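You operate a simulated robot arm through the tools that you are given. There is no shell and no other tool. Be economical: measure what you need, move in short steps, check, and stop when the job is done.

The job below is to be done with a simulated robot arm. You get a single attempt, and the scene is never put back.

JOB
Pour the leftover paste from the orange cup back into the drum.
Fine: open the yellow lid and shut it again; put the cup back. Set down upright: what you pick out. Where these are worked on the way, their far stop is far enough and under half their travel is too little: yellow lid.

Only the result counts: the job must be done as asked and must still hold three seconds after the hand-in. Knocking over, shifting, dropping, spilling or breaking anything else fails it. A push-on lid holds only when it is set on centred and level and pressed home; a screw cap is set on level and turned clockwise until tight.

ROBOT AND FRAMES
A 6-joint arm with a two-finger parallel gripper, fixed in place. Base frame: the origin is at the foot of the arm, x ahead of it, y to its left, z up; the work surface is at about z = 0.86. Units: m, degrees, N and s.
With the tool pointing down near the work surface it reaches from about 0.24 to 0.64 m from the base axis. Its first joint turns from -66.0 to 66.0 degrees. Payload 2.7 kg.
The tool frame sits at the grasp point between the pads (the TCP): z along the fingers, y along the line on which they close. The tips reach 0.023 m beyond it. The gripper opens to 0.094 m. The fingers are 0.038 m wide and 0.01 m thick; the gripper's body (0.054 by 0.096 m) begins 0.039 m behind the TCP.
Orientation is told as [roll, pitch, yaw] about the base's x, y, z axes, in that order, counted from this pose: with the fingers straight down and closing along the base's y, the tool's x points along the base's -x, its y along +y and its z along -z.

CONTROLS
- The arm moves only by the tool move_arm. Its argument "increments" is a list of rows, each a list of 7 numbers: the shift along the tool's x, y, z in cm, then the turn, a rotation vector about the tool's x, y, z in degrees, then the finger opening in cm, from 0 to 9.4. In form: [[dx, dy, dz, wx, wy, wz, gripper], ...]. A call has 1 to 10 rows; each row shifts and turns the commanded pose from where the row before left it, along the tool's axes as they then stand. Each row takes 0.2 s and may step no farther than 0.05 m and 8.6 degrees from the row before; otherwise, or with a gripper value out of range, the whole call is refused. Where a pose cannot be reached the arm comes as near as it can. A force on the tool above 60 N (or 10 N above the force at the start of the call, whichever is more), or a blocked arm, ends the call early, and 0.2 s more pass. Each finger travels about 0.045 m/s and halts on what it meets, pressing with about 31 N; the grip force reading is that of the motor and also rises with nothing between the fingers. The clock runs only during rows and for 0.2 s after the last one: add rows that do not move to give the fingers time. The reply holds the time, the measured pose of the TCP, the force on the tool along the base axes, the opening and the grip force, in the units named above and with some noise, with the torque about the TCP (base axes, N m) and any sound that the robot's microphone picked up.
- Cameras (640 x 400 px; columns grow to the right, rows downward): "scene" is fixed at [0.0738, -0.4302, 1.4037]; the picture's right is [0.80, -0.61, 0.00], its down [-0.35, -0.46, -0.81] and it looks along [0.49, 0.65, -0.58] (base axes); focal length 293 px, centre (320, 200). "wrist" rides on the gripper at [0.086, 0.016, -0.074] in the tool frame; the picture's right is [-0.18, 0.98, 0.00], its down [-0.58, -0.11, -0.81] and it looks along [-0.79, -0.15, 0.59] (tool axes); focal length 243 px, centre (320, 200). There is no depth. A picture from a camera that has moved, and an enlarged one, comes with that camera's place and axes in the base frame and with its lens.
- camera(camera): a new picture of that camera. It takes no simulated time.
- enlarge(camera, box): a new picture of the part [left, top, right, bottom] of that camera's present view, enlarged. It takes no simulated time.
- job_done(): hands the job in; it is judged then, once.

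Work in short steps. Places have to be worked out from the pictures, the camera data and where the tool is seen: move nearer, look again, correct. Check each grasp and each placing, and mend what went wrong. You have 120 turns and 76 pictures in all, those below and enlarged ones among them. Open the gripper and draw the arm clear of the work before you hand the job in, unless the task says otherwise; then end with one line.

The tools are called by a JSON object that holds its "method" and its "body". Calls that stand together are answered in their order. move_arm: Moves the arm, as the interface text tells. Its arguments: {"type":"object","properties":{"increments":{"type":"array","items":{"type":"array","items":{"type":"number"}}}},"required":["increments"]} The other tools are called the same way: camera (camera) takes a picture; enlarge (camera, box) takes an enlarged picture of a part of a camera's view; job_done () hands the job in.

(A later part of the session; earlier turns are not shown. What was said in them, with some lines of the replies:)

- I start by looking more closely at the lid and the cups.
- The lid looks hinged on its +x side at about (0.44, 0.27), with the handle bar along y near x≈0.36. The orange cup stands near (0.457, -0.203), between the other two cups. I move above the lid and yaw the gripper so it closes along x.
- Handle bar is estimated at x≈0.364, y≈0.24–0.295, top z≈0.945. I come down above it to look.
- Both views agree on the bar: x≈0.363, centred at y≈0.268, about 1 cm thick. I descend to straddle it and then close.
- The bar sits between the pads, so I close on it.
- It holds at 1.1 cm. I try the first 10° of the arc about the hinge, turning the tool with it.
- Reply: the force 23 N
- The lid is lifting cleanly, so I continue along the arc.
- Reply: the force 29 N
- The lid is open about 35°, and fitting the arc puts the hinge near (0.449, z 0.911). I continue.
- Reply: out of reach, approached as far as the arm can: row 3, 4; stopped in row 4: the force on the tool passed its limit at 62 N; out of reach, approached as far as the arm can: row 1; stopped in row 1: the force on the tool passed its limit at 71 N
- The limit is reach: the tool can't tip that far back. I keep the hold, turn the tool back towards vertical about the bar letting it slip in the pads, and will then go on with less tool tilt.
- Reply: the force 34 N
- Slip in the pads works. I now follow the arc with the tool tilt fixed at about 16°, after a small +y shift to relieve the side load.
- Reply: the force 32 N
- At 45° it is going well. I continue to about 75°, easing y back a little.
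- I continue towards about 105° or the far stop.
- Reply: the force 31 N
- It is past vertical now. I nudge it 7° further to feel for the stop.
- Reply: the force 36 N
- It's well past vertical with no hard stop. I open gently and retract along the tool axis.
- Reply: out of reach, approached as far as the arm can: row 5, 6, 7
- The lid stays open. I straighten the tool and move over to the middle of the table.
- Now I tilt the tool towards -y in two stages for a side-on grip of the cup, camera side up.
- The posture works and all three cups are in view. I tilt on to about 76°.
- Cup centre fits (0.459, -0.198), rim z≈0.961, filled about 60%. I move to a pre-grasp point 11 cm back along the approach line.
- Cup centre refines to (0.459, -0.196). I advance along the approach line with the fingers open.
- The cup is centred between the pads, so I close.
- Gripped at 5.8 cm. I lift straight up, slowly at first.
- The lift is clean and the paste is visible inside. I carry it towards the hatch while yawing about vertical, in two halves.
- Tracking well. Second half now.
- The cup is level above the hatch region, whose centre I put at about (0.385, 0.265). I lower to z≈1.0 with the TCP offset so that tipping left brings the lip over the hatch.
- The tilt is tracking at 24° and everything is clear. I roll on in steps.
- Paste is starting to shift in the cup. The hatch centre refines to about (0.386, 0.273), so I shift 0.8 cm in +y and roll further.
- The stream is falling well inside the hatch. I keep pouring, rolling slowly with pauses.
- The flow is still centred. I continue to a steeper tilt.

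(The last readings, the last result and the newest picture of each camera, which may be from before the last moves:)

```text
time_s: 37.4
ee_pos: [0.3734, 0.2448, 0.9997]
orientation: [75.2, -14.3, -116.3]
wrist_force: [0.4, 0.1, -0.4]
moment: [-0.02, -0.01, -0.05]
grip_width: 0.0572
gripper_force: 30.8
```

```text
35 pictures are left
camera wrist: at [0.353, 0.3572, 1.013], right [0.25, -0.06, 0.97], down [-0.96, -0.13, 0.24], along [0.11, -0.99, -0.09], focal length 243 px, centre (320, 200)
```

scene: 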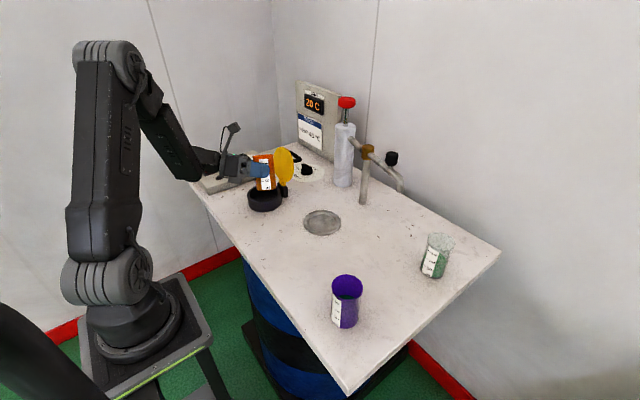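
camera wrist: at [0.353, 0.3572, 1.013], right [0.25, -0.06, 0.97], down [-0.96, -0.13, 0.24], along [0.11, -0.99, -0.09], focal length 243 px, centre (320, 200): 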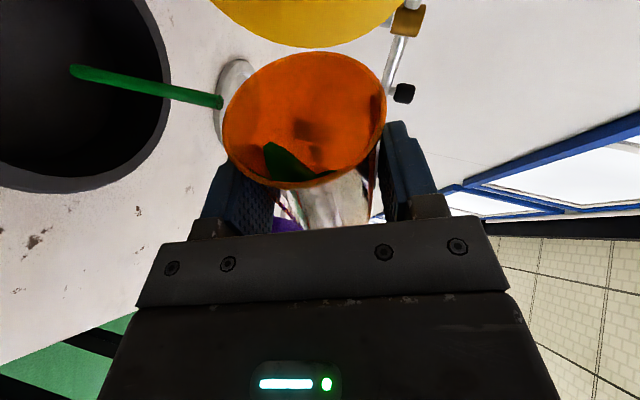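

Nearly empty. I roll on to about 130°, shifting slightly to keep the lip centred, and wait for it to drain.

{"method": "move_arm", "body": {"increments": [[0.4, 0, 0, 0, 0, -6, 4], [0.4, 0, 0, 0, 0, -6, 4], [0, 0, 0, 0, 0, -6, 4], [0, 0, 0, 0, 0, -6, 4], [0, 0, 0, 0, 0, 0, 4], [0, 0, 0, 0, 0, 0, 4], [0, 0, 0, 0, 0, 0, 4], [0, 0, 0, 0, 0, 0, 4], [0, 0, 0, 0, 0, 0, 4], [0, 0, 0, 0, 0, 0, 4]]}}

{"method": "camera", "body": {"camera": "wrist"}}

{"method": "enlarge", "body": {"camera": "scene", "box": [200, 110, 320, 230]}}

```text
time_s: 39.6
ee_pos: [0.3778, 0.2516, 0.9976]
orientation: [71.8, -37.4, -108.9]
wrist_force: [0.5, 0.6, 0.4]
moment: [0.06, 0.03, 0.0]
grip_width: 0.0567
gripper_force: 30.5
```

```text
34 pictures are left
camera wrist: at [0.3437, 0.3596, 0.9767], right [0.43, 0.3, 0.85], down [-0.88, -0.1, 0.47], along [0.22, -0.95, 0.22], focal length 243 px, centre (320, 200)
```

wrist: 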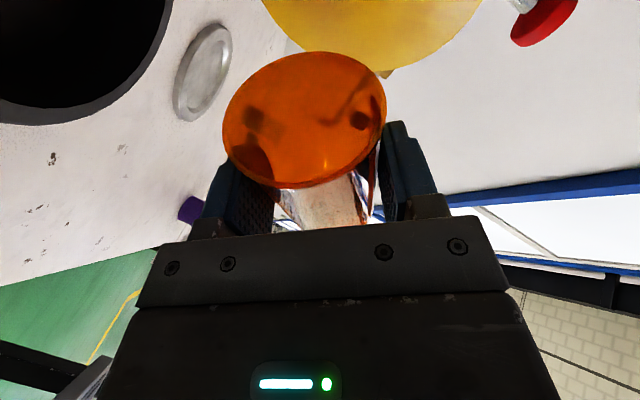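

```text
3.33 times, centred on (260, 170) of scene
camera zoom: at [0.0738, -0.4302, 1.4037], right [0.8, -0.61, 0.0], down [-0.35, -0.46, -0.81], along [0.49, 0.65, -0.58], focal length 977 px, centre (520, 300)
```

zoom: 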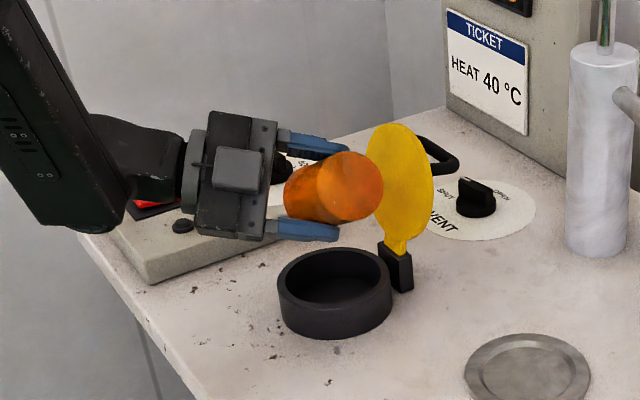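

The cup is empty. I pause for drips, then unroll along the same path.

{"method": "move_arm", "body": {"increments": [[0, 0, 0, 0, 0, 0, 4], [0, 0, 0, 0, 0, 0, 4], [0, 0, 0, 0, 0, 6, 4], [0, 0, 0, 0, 0, 6, 4], [-0.4, 0, 0, 0, 0, 6, 4], [-0.4, 0, 0, 0, 0, 6, 4], [0, 0, 0, 0, 0, 8, 4], [0, 0, 0, 0, 0, 8, 4], [0, 0, 0, 0, 0, 8, 4], [0, 0, 0, 0, 0, 8, 4]]}}

{"method": "move_arm", "body": {"increments": [[0, 0, 0, 0, 0, 8, 4], [0, 0, 0, 0, 0, 8, 4], [0, 0, 0, 0, 0, 8, 4], [0, 0, 0, 0, 0, 8, 4], [0, 0, 0, 0, 0, 8, 4], [0, 0, 0, 0, 0, 8, 4], [0, 0, 0, 0, 0, 8, 4], [0, 0, 0, 0, 0, 8, 4], [0, 0, 0, 0, 0, 8, 4], [0, 0, 0, 0, 0, 1, 4]]}}

{"method": "camera", "body": {"camera": "wrist"}}

```text
time_s: 41.8
ee_pos: [0.3735, 0.2447, 1.0006]
orientation: [75.0, 16.6, -124.4]
wrist_force: [0.5, -0.1, -0.3]
moment: [0.03, 0.01, 0.01]
grip_width: 0.0568
gripper_force: 30.4
```

```text
time_s: 44.0
ee_pos: [0.3738, 0.2449, 1.0009]
orientation: [-1.2, 75.6, 148.8]
wrist_force: [-0.8, -0.4, -0.3]
moment: [0.02, 0.01, 0.02]
grip_width: 0.0568
gripper_force: 31.1
```

```text
32 pictures are left
camera wrist: at [0.3214, 0.2555, 1.1037], right [-0.53, -0.83, -0.18], down [-0.75, 0.56, -0.36], along [0.4, -0.06, -0.91], focal length 243 px, centre (320, 200)
```

wrist: 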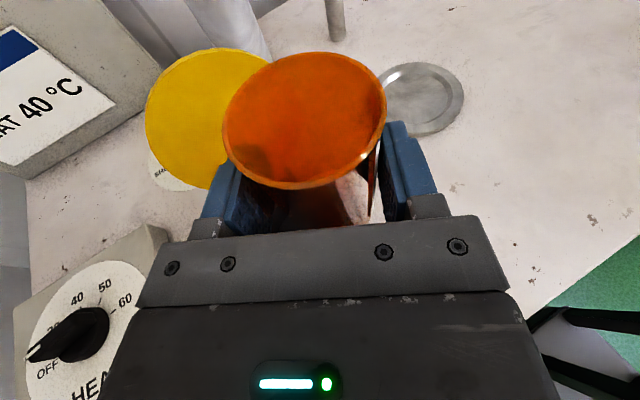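

Cup is upright and empty. I lift and retrace the carry back towards its place.

{"method": "move_arm", "body": {"increments": [[3.25, 0, -0.8, 0, 0, 0, 4], [3.25, 0, -0.8, 0, 0, 0, 4], [3.25, 0, -0.8, 0, 0, 0, 4], [0.5, 3.1, 2.9, 0, 0, 0, 4], [0.5, 3.1, 2.9, 0, 0, 0, 4], [0.5, 3.1, 2.9, 0, 0, 0, 4], [0.58, 2.7, 3.2, -8.25, 0, 2.06, 4], [0.67, 2.2, 3.5, -8.25, 0, 2.06, 4]]}}

{"method": "move_arm", "body": {"increments": [[0.75, 1.71, 3.82, -8.25, 0, 2.06, 4], [0.8, 1.12, 4.03, -8.25, 0, 2.06, 4], [0.83, 0.5, 4.14, -8.25, 0, 2.06, 4], [0.83, -0.13, 4.16, -8.25, 0, 2.06, 4], [0.81, -0.68, 4.1, -8.25, 0, 2.06, 4], [0, 0, 0, 0, 0, 0, 4]]}}

{"method": "camera", "body": {"camera": "scene"}}

```text
time_s: 45.8
ee_pos: [0.4342, 0.0399, 1.089]
orientation: [-0.3, 75.5, 132.6]
wrist_force: [-0.4, -0.5, -0.5]
moment: [-0.01, 0.0, 0.01]
grip_width: 0.0569
gripper_force: 31.0
```

```text
time_s: 47.2
ee_pos: [0.5051, -0.1605, 1.0764]
orientation: [1.0, 75.6, 91.3]
wrist_force: [-0.3, 0.1, -0.2]
moment: [0.01, 0.01, 0.01]
grip_width: 0.0568
gripper_force: 30.9
```

```text
31 pictures are left
```

scene: 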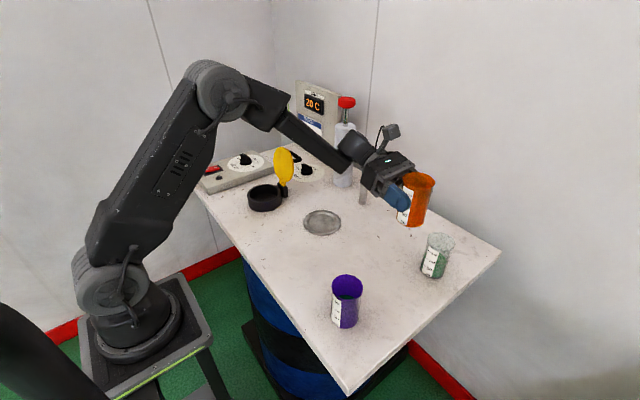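

I correct to above the cup's original spot.

{"method": "move_arm", "body": {"increments": [[0.35, 2.45, 1.4, 0, 0, 0, 4], [0.35, 2.5, 1.4, 0, 0, 0, 4], [-2.9, 0, 0.73, 0, 0, 0, 4], [-2.9, 0, 0.73, 0, 0, 0, 4], [-2.9, 0, 0.73, 0, 0, 0, 4], [-2.9, 0, 0.73, 0, 0, 0, 4], [0, 0, 0, 0, 0, 0, 4]]}}

{"method": "enlarge", "body": {"camera": "scene", "box": [300, 180, 480, 340]}}

```text
time_s: 48.8
ee_pos: [0.4546, -0.189, 0.9572]
orientation: [0.8, 75.7, 91.2]
wrist_force: [0.3, -0.1, 0.5]
moment: [0.03, 0.02, 0.0]
grip_width: 0.0568
gripper_force: 31.3
```

```text
2.50 times, centred on (390, 260) of scene
camera zoom: at [0.0738, -0.4302, 1.4037], right [0.8, -0.61, 0.0], down [-0.35, -0.46, -0.81], along [0.49, 0.65, -0.58], focal length 733 px, centre (145, 50)
```

zoom: 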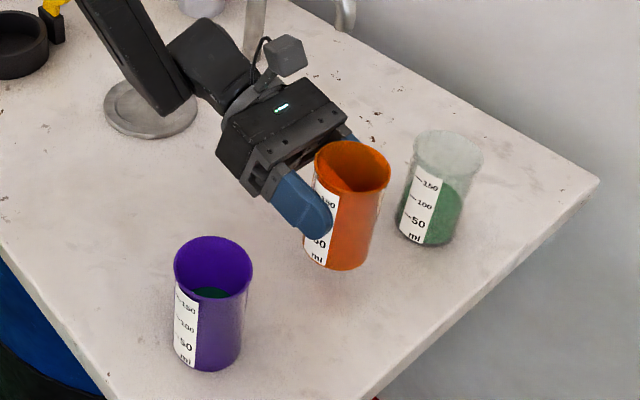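

On station at z 0.957. I descend to just above the table, then ease to contact.

{"method": "move_arm", "body": {"increments": [[-1.9, -0.15, 0.48, 0, 0, 0, 4], [-1.2, 0, 0.3, 0, 0, 0, 4], [-0.4, 0, 0.1, 0, 0, 0, 4], [0, 0, 0, 0, 0, 0, 4]]}}

{"method": "move_arm", "body": {"increments": [[-0.15, 0, 0.04, 0, 0, 0, 4], [-0.1, 0, 0.02, 0, 0, 0, 4], [0, 0, 0, 0, 0, 0, 4]]}}

```text
time_s: 49.8
ee_pos: [0.455, -0.1892, 0.9222]
orientation: [0.8, 75.6, 91.3]
wrist_force: [-0.1, -0.5, 0.4]
moment: [-0.01, 0.02, 0.01]
grip_width: 0.0569
gripper_force: 31.2
```

```text
time_s: 50.6
ee_pos: [0.4543, -0.1878, 0.9199]
orientation: [0.8, 75.6, 91.3]
wrist_force: [-0.2, 1.0, -0.4]
moment: [0.03, -0.01, 0.01]
grip_width: 0.057
gripper_force: 30.9
```

{"method": "move_arm", "body": {"increments": [[-0.12, 0, 0.03, 0, 0, 0, 4], [-0.1, 0, 0.02, 0, 0, 0, 4], [0, 0, 0, 0, 0, 0, 4]]}}

{"method": "enlarge", "body": {"camera": "scene", "box": [340, 220, 440, 310]}}

```text
time_s: 51.4
ee_pos: [0.4546, -0.189, 0.9179]
orientation: [0.5, 75.8, 90.8]
wrist_force: [-2.3, 2.3, 11.0]
moment: [0.03, 0.36, -0.04]
grip_width: 0.0571
gripper_force: 31.2
```

```text
4.44 times, centred on (390, 265) of scene
camera zoom: at [0.0736, -0.4301, 1.4038], right [0.8, -0.61, 0.0], down [-0.35, -0.46, -0.81], along [0.49, 0.65, -0.58], focal length 1303 px, centre (9, -89)
```

zoom: 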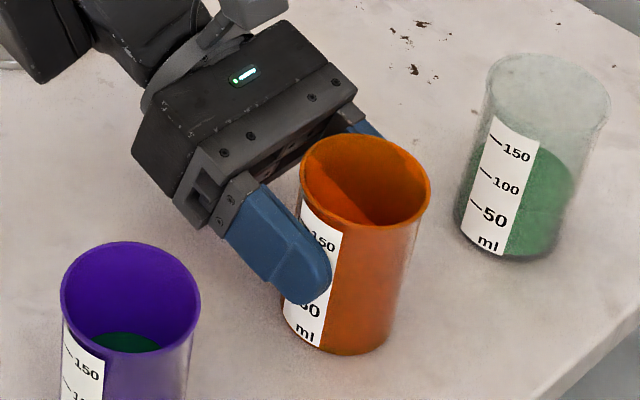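

The table carries it (Fz 11 N). I open slowly, then back out along the approach line.

{"method": "move_arm", "body": {"increments": [[0.05, 0, 0, 0, 0, 0, 5.6], [0, 0, 0, 0, 0, 0, 6.0], [0, 0, 0, 0, 0, 0, 7], [0, 0, 0, 0, 0, 0, 8.3], [0, 0, 0, 0, 0, 0, 8.3], [0, 0, -1.5, 0, 0, 0, 8.3], [0, 0, -3, 0, 0, 0, 8.3], [0, 0, -3, 0, 0, 0, 8.3], [0, 0, -3, 0, 0, 0, 8.3]]}}

{"method": "camera", "body": {"camera": "scene"}}

{"method": "camera", "body": {"camera": "wrist"}}

```text
time_s: 53.4
ee_pos: [0.4529, -0.0872, 0.9433]
orientation: [0.8, 75.6, 91.4]
wrist_force: [-0.4, 0.0, -0.4]
moment: [-0.06, 0.0, 0.0]
grip_width: 0.0829
gripper_force: 0.0
```

```text
28 pictures are left
```

scene: 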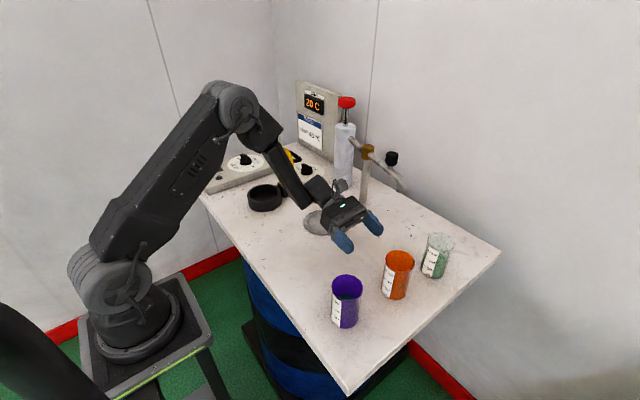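

```text
27 pictures are left
camera wrist: at [0.4365, -0.0362, 1.0471], right [-0.98, 0.04, -0.17], down [0.1, 0.93, -0.36], along [0.15, -0.38, -0.91], focal length 243 px, centre (320, 200)
```

wrist: 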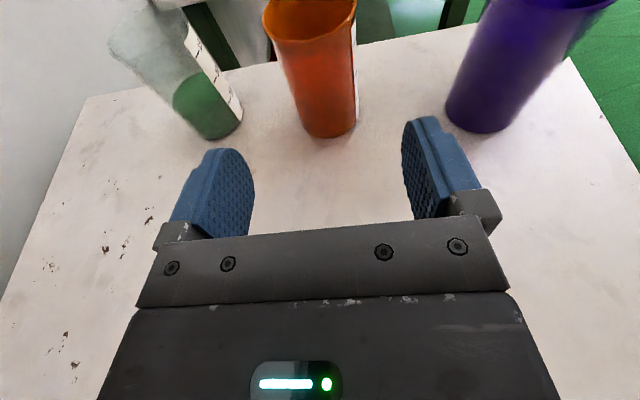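

The cup is back in place and upright. I retreat up, go back towards the lid and return the tool to vertical.

{"method": "move_arm", "body": {"increments": [[4.3, 0, -1.08, 0, 0, 0, 8.3], [4.3, 0, -1.08, 0, 0, 0, 8.3], [4.3, 0, -1.08, 0, 0, 0, 8.3], [4.3, 0, -1.08, 0, 0, 0, 8.3], [-1.1, 0.2, -4.35, 0, 0, 0, 5], [-1.1, 0.2, -4.35, 0, 0, 0, 5], [0, 0, 0, 0, -8.5, 0, 5], [0, 0, 0, 0, -8.5, 0, 5], [0, 0, 0, 0, -8.5, 0, 5], [0, 0, 0, 0, -8.5, 0, 4]]}}

{"method": "move_arm", "body": {"increments": [[0, 0, 0, 0, -8.5, 0, 4], [0, 0, 0, 0, -8.5, 0, 4], [0, 0, 0, 0, -8.5, 0, 4], [0, 0, 0, 0, -8.5, 0, 4], [0, 0, 0, 0, -7.6, 0, 4]]}}

```text
time_s: 55.6
ee_pos: [0.4497, 0.0015, 1.1212]
orientation: [0.2, 41.6, 90.7]
wrist_force: [-0.3, -0.2, -0.1]
moment: [-0.01, 0.0, -0.01]
grip_width: 0.04
gripper_force: 0.1
```

```text
time_s: 56.8
ee_pos: [0.4493, 0.0013, 1.1215]
orientation: [0.1, 0.0, 90.4]
wrist_force: [-0.9, 0.5, 0.0]
moment: [0.01, -0.05, 0.01]
grip_width: 0.0402
gripper_force: 0.2
```

Now to a viewing spot near the open lid.

{"method": "move_arm", "body": {"increments": [[-4, -0.7, 0, 0, 0, 0, 3], [-4, -0.7, 0, 0, 0, 0, 3], [-4, -0.7, 0, 0, 0, 0, 3], [-4, -0.7, 0, 0, 0, 0, 3], [-2, -0.4, 1, 0, 0, 0, 3]]}}

{"method": "camera", "body": {"camera": "wrist"}}

{"method": "enlarge", "body": {"camera": "scene", "box": [210, 100, 330, 220]}}

```text
time_s: 58.0
ee_pos: [0.4794, 0.1828, 1.1104]
orientation: [0.2, 0.2, 90.5]
wrist_force: [-0.4, 0.1, -0.1]
moment: [-0.02, 0.03, -0.02]
grip_width: 0.03
gripper_force: 0.0
```

```text
26 pictures are left
camera wrist: at [0.4638, 0.0956, 1.1862], right [-0.98, 0.18, 0.0], down [0.11, 0.58, 0.81], along [0.14, 0.79, -0.59], focal length 243 px, centre (320, 200)
```

wrist: 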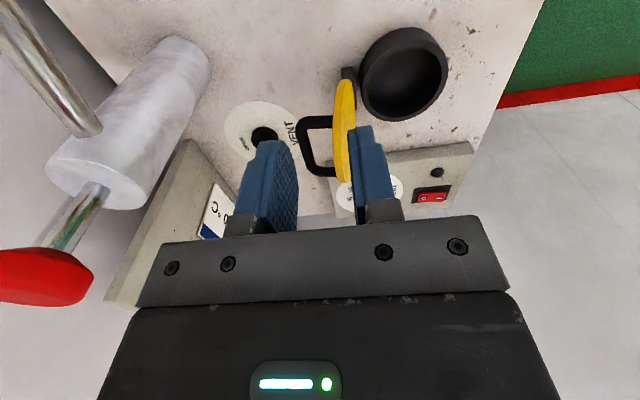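

```text
3.33 times, centred on (270, 160) of scene
camera zoom: at [0.0738, -0.4302, 1.4037], right [0.8, -0.61, 0.0], down [-0.35, -0.46, -0.81], along [0.49, 0.65, -0.58], focal length 977 px, centre (487, 333)
```

zoom: 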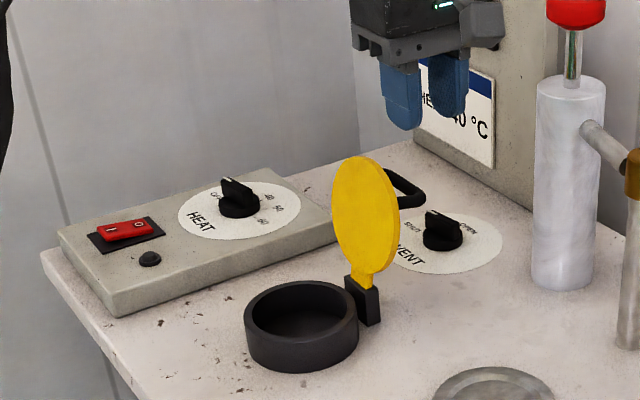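

Bar of the open lid: x≈0.511, y≈0.237–0.311, z≈0.98. I go above it at (0.512, 0.271), staying high so the body clears the lid's top edge.

{"method": "move_arm", "body": {"increments": [[-3, -1.1, 0, 0, 0, 0, 2.8], [-3, -1.1, 0, 0, 0, 0, 2.8], [-2.8, -1.1, 0, 0, 0, 0, 2.8], [0, 0, 3, 0, 0, 0, 2.8], [0, 0, 2.5, 0, 0, 0, 2.8], [0, 0, 0, 0, 0, 0, 2.8]]}}

{"method": "camera", "body": {"camera": "wrist"}}

{"method": "enlarge", "body": {"camera": "scene", "box": [230, 100, 330, 200]}}

```text
time_s: 59.4
ee_pos: [0.5129, 0.2707, 1.0551]
orientation: [0.2, 0.1, 90.5]
wrist_force: [1.0, -0.7, -0.2]
moment: [0.02, -0.02, -0.02]
grip_width: 0.0281
gripper_force: 0.1
```

```text
24 pictures are left
camera wrist: at [0.4964, 0.184, 1.1306], right [-0.98, 0.18, 0.0], down [0.11, 0.58, 0.81], along [0.14, 0.79, -0.59], focal length 243 px, centre (320, 200)
```

wrist: 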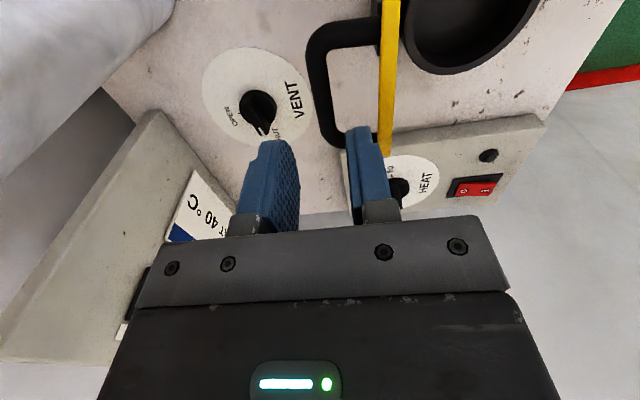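

```text
4.00 times, centred on (280, 150) of scene
camera zoom: at [0.0738, -0.4302, 1.4037], right [0.8, -0.61, 0.0], down [-0.35, -0.46, -0.81], along [0.49, 0.65, -0.58], focal length 1173 px, centre (480, 400)
```

zoom: 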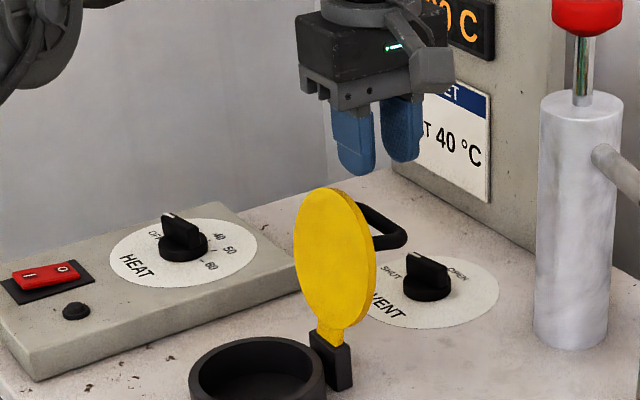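

The bar is between the pads' x-range at z≈0.98. I lower to TCP z≈0.993 and check forces.

{"method": "move_arm", "body": {"increments": [[0, 0.2, 2, 0, 0, 0, 2.8], [0, 0, 2, 0, 0, 0, 2.8], [0, 0, 1.2, 0, 0, 0, 2.8], [0, 0, 1, 0, 0, 0, 2.8], [0, 0, 0, 0, 0, 0, 2.8]]}}

{"method": "enlarge", "body": {"camera": "scene", "box": [230, 100, 330, 200]}}

{"method": "camera", "body": {"camera": "wrist"}}

```text
time_s: 60.6
ee_pos: [0.5101, 0.2707, 0.9927]
orientation: [0.3, 0.2, 90.5]
wrist_force: [-0.4, 0.3, -0.2]
moment: [0.0, -0.01, 0.01]
grip_width: 0.0279
gripper_force: 0.1
```

```text
4.00 times, centred on (280, 150) of scene
camera zoom: at [0.0738, -0.4302, 1.4037], right [0.8, -0.61, 0.0], down [-0.35, -0.46, -0.81], along [0.49, 0.65, -0.58], focal length 1173 px, centre (480, 400)
```

zoom: 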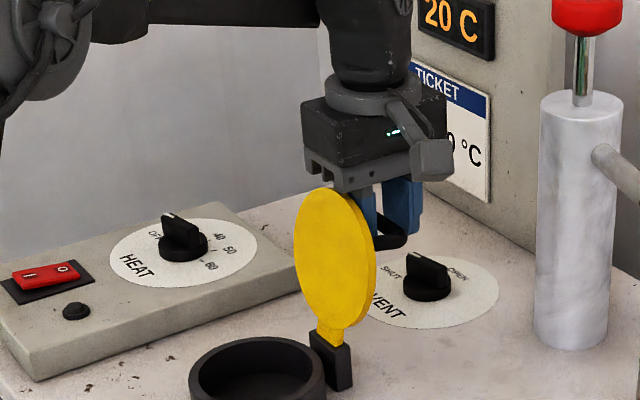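

```text
21 pictures are left
camera wrist: at [0.4943, 0.184, 1.0689], right [-0.98, 0.18, 0.0], down [0.11, 0.58, 0.81], along [0.14, 0.79, -0.59], focal length 243 px, centre (320, 200)
```

wrist: 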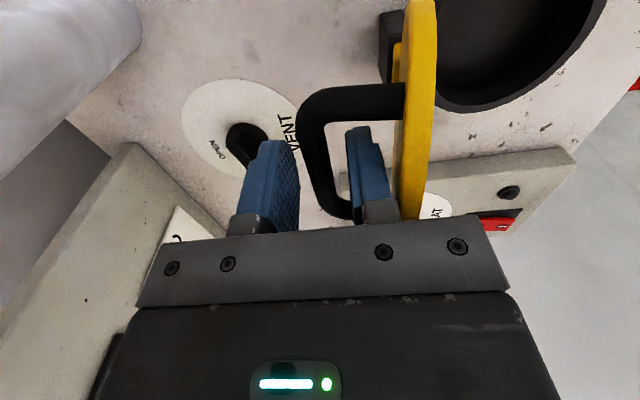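

The bar is between the pads with no contact forces. I close on it.

{"method": "move_arm", "body": {"increments": [[0, 0, 0, 0, 0, 0, 1.5], [0, 0, 0, 0, 0, 0, 0], [0, 0, 0, 0, 0, 0, 0], [0, 0, 0, 0, 0, 0, 0]]}}

```text
time_s: 61.6
ee_pos: [0.5094, 0.2701, 0.9932]
orientation: [0.4, 0.2, 90.3]
wrist_force: [-1.1, 2.1, -2.5]
moment: [-0.06, 0.03, -1.77]
grip_width: 0.0119
gripper_force: 44.6
```

Held at 1.2 cm. I close along the reverse arc with the tool vertical, first to about 60°.

{"method": "move_arm", "body": {"increments": [[0, 1.0, -0.77, 0, 0, 0, 0], [0, 1.03, -0.58, 0, 0, 0, 0], [0, 1.03, -0.48, 0, 0, 0, 0], [0, 1.13, -0.3, 0, 0, 0, 0], [0, 1.13, -0.19, 0, 0, 0, 0], [0, 1.15, -0.02, 0, 0, 0, 0], [0, 1.16, 0.13, 0, 0, 0, 0]]}}

{"method": "enlarge", "body": {"camera": "scene", "box": [200, 110, 320, 230]}}

```text
time_s: 63.2
ee_pos: [0.4339, 0.2705, 1.0115]
orientation: [0.6, 0.2, 90.4]
wrist_force: [8.0, 14.8, -39.2]
moment: [0.22, -0.08, -1.69]
grip_width: 0.0119
gripper_force: 44.9
```

```text
3.33 times, centred on (260, 170) of scene
camera zoom: at [0.0746, -0.4295, 1.4039], right [0.8, -0.61, 0.0], down [-0.35, -0.46, -0.81], along [0.49, 0.65, -0.58], focal length 977 px, centre (520, 300)
```

zoom: 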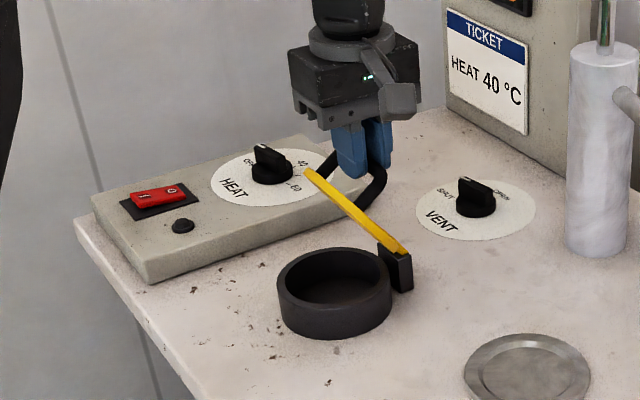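

Good, about 55° left. The tool is being pulled down 39 N, so I lower a touch and continue.

{"method": "move_arm", "body": {"increments": [[0, 0, 0.5, 0, 0, 0, 0], [0, 1.12, 0.28, 0, 0, 0, 0], [0, 1.09, 0.42, 0, 0, 0, 0], [0, 1.0, 0.57, 0, 0, 0, 0], [0, 0.94, 0.68, 0, 0, 0, 0]]}}

{"method": "enlarge", "body": {"camera": "scene", "box": [200, 110, 320, 230]}}

```text
time_s: 64.4
ee_pos: [0.3911, 0.2697, 0.9922]
orientation: [0.2, 0.0, 90.5]
wrist_force: [1.3, 11.8, -0.2]
moment: [0.99, -0.15, -1.71]
grip_width: 0.0116
gripper_force: 44.8
```

```text
3.33 times, centred on (260, 170) of scene
camera zoom: at [0.0739, -0.4299, 1.4038], right [0.8, -0.61, 0.0], down [-0.35, -0.46, -0.81], along [0.49, 0.65, -0.58], focal length 977 px, centre (520, 300)
```

zoom: 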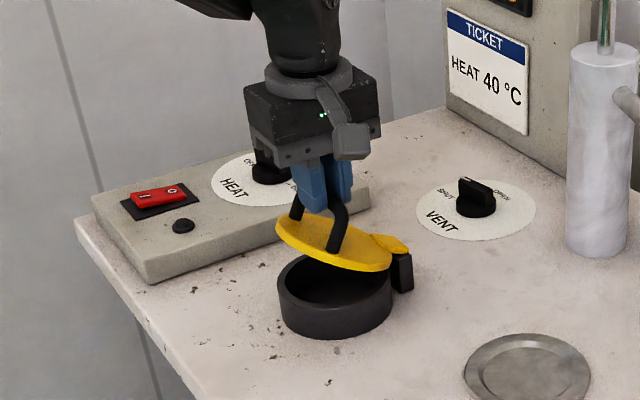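

Tracking nicely at about 30°. I finish the arc down until it seats.

{"method": "move_arm", "body": {"increments": [[0, 0.82, 0.8, 0, 0, 0, 0], [0, 0.74, 0.9, 0, 0, 0, 0], [0, 0.6, 1.0, 0, 0, 0, 0], [0, 0.45, 1.05, 0, 0, 0, 0], [0, 0.1, 0.4, 0, 0, 0, 0], [0, 0, 0.3, 0, 0, 0, 0]]}}

{"method": "enlarge", "body": {"camera": "scene", "box": [200, 110, 320, 230]}}

```text
time_s: 65.8
ee_pos: [0.3641, 0.2686, 0.9501]
orientation: [0.0, -0.1, 90.5]
wrist_force: [-13.4, 0.5, 41.6]
moment: [0.03, 0.26, -1.01]
grip_width: 0.0114
gripper_force: 44.9
```

```text
3.33 times, centred on (260, 170) of scene
camera zoom: at [0.073, -0.4306, 1.4037], right [0.8, -0.61, 0.0], down [-0.35, -0.46, -0.81], along [0.49, 0.65, -0.58], focal length 977 px, centre (520, 300)
```

zoom: 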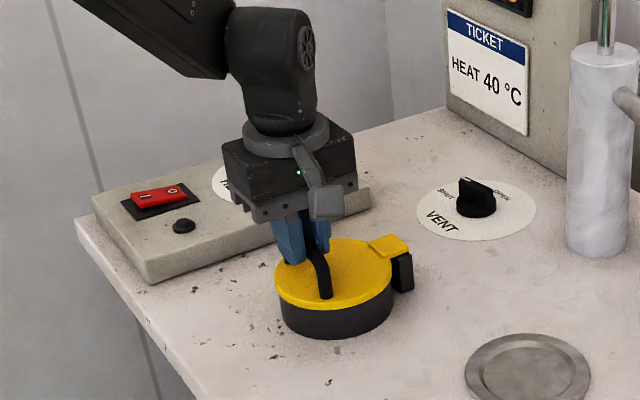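

It is seated (42 N pressing down). I release and raise straight up.

{"method": "move_arm", "body": {"increments": [[0, 0, 0, 0, 0, 0, 3], [0, 0, 0, 0, 0, 0, 4.5], [0, 0, 0, 0, 0, 0, 4.5], [0, 0, -2, 0, 0, 0, 4.5], [0, 0, -4, 0, 0, 0, 4.5], [0, 0, -4, 0, 0, 0, 4.5], [0, 0, -4, 0, 0, 0, 4.5], [2, 0, -4, 0, 0, 0, 4.5]]}}

{"method": "enlarge", "body": {"camera": "scene", "box": [180, 110, 340, 230]}}

{"method": "camera", "body": {"camera": "scene"}}

{"method": "enlarge", "body": {"camera": "scene", "box": [300, 200, 480, 340]}}

```text
time_s: 67.6
ee_pos: [0.3662, 0.2496, 1.1269]
orientation: [0.1, 0.2, 90.5]
wrist_force: [-0.1, -0.5, 0.3]
moment: [-0.01, 0.01, 0.02]
grip_width: 0.0451
gripper_force: 0.1
```

```text
3.33 times, centred on (260, 170) of scene
camera zoom: at [0.0738, -0.4302, 1.4037], right [0.8, -0.61, 0.0], down [-0.35, -0.46, -0.81], along [0.49, 0.65, -0.58], focal length 977 px, centre (520, 300)
```

zoom: 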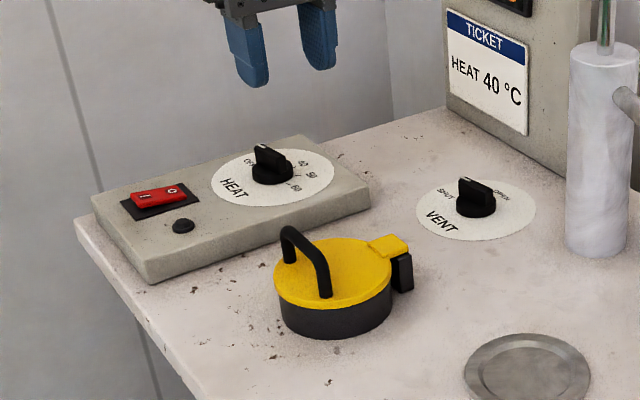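

```text
16 pictures are left
```

scene: 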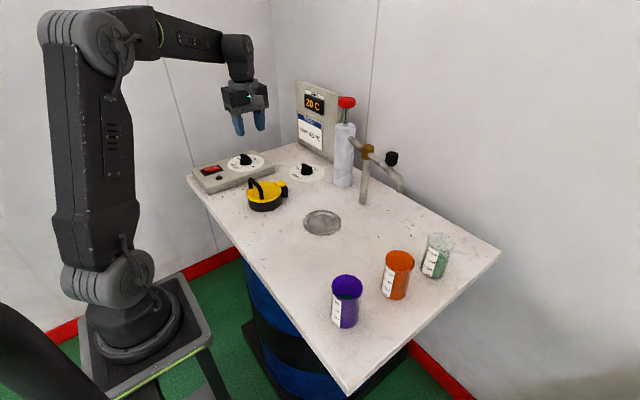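

```text
2.86 times, centred on (390, 270) of scene
camera zoom: at [0.0738, -0.4302, 1.4037], right [0.8, -0.61, 0.0], down [-0.35, -0.46, -0.81], along [0.49, 0.65, -0.58], focal length 838 px, centre (120, 0)
```

zoom: 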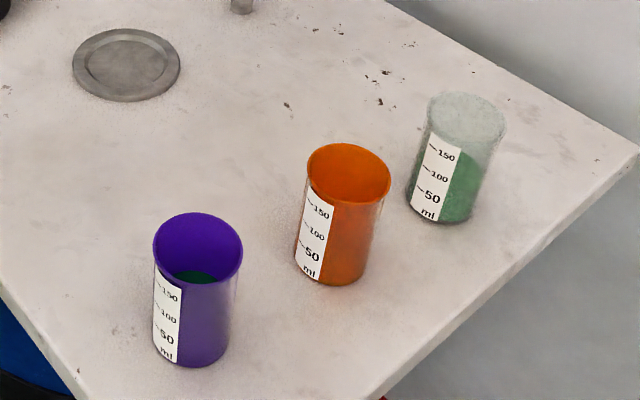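

The lid is shut, the empty cup stands upright within about 5 mm of where it was, the other items are unmoved and no spill is visible. The arm is clear, so I hand in.

{"method": "job_done", "body": {}}

```text
The job is handed in.
```

I poured the paste from the orange cup into the drum, stood the cup back upright in its place, shut the yellow lid, and handed the job in with the arm clear.
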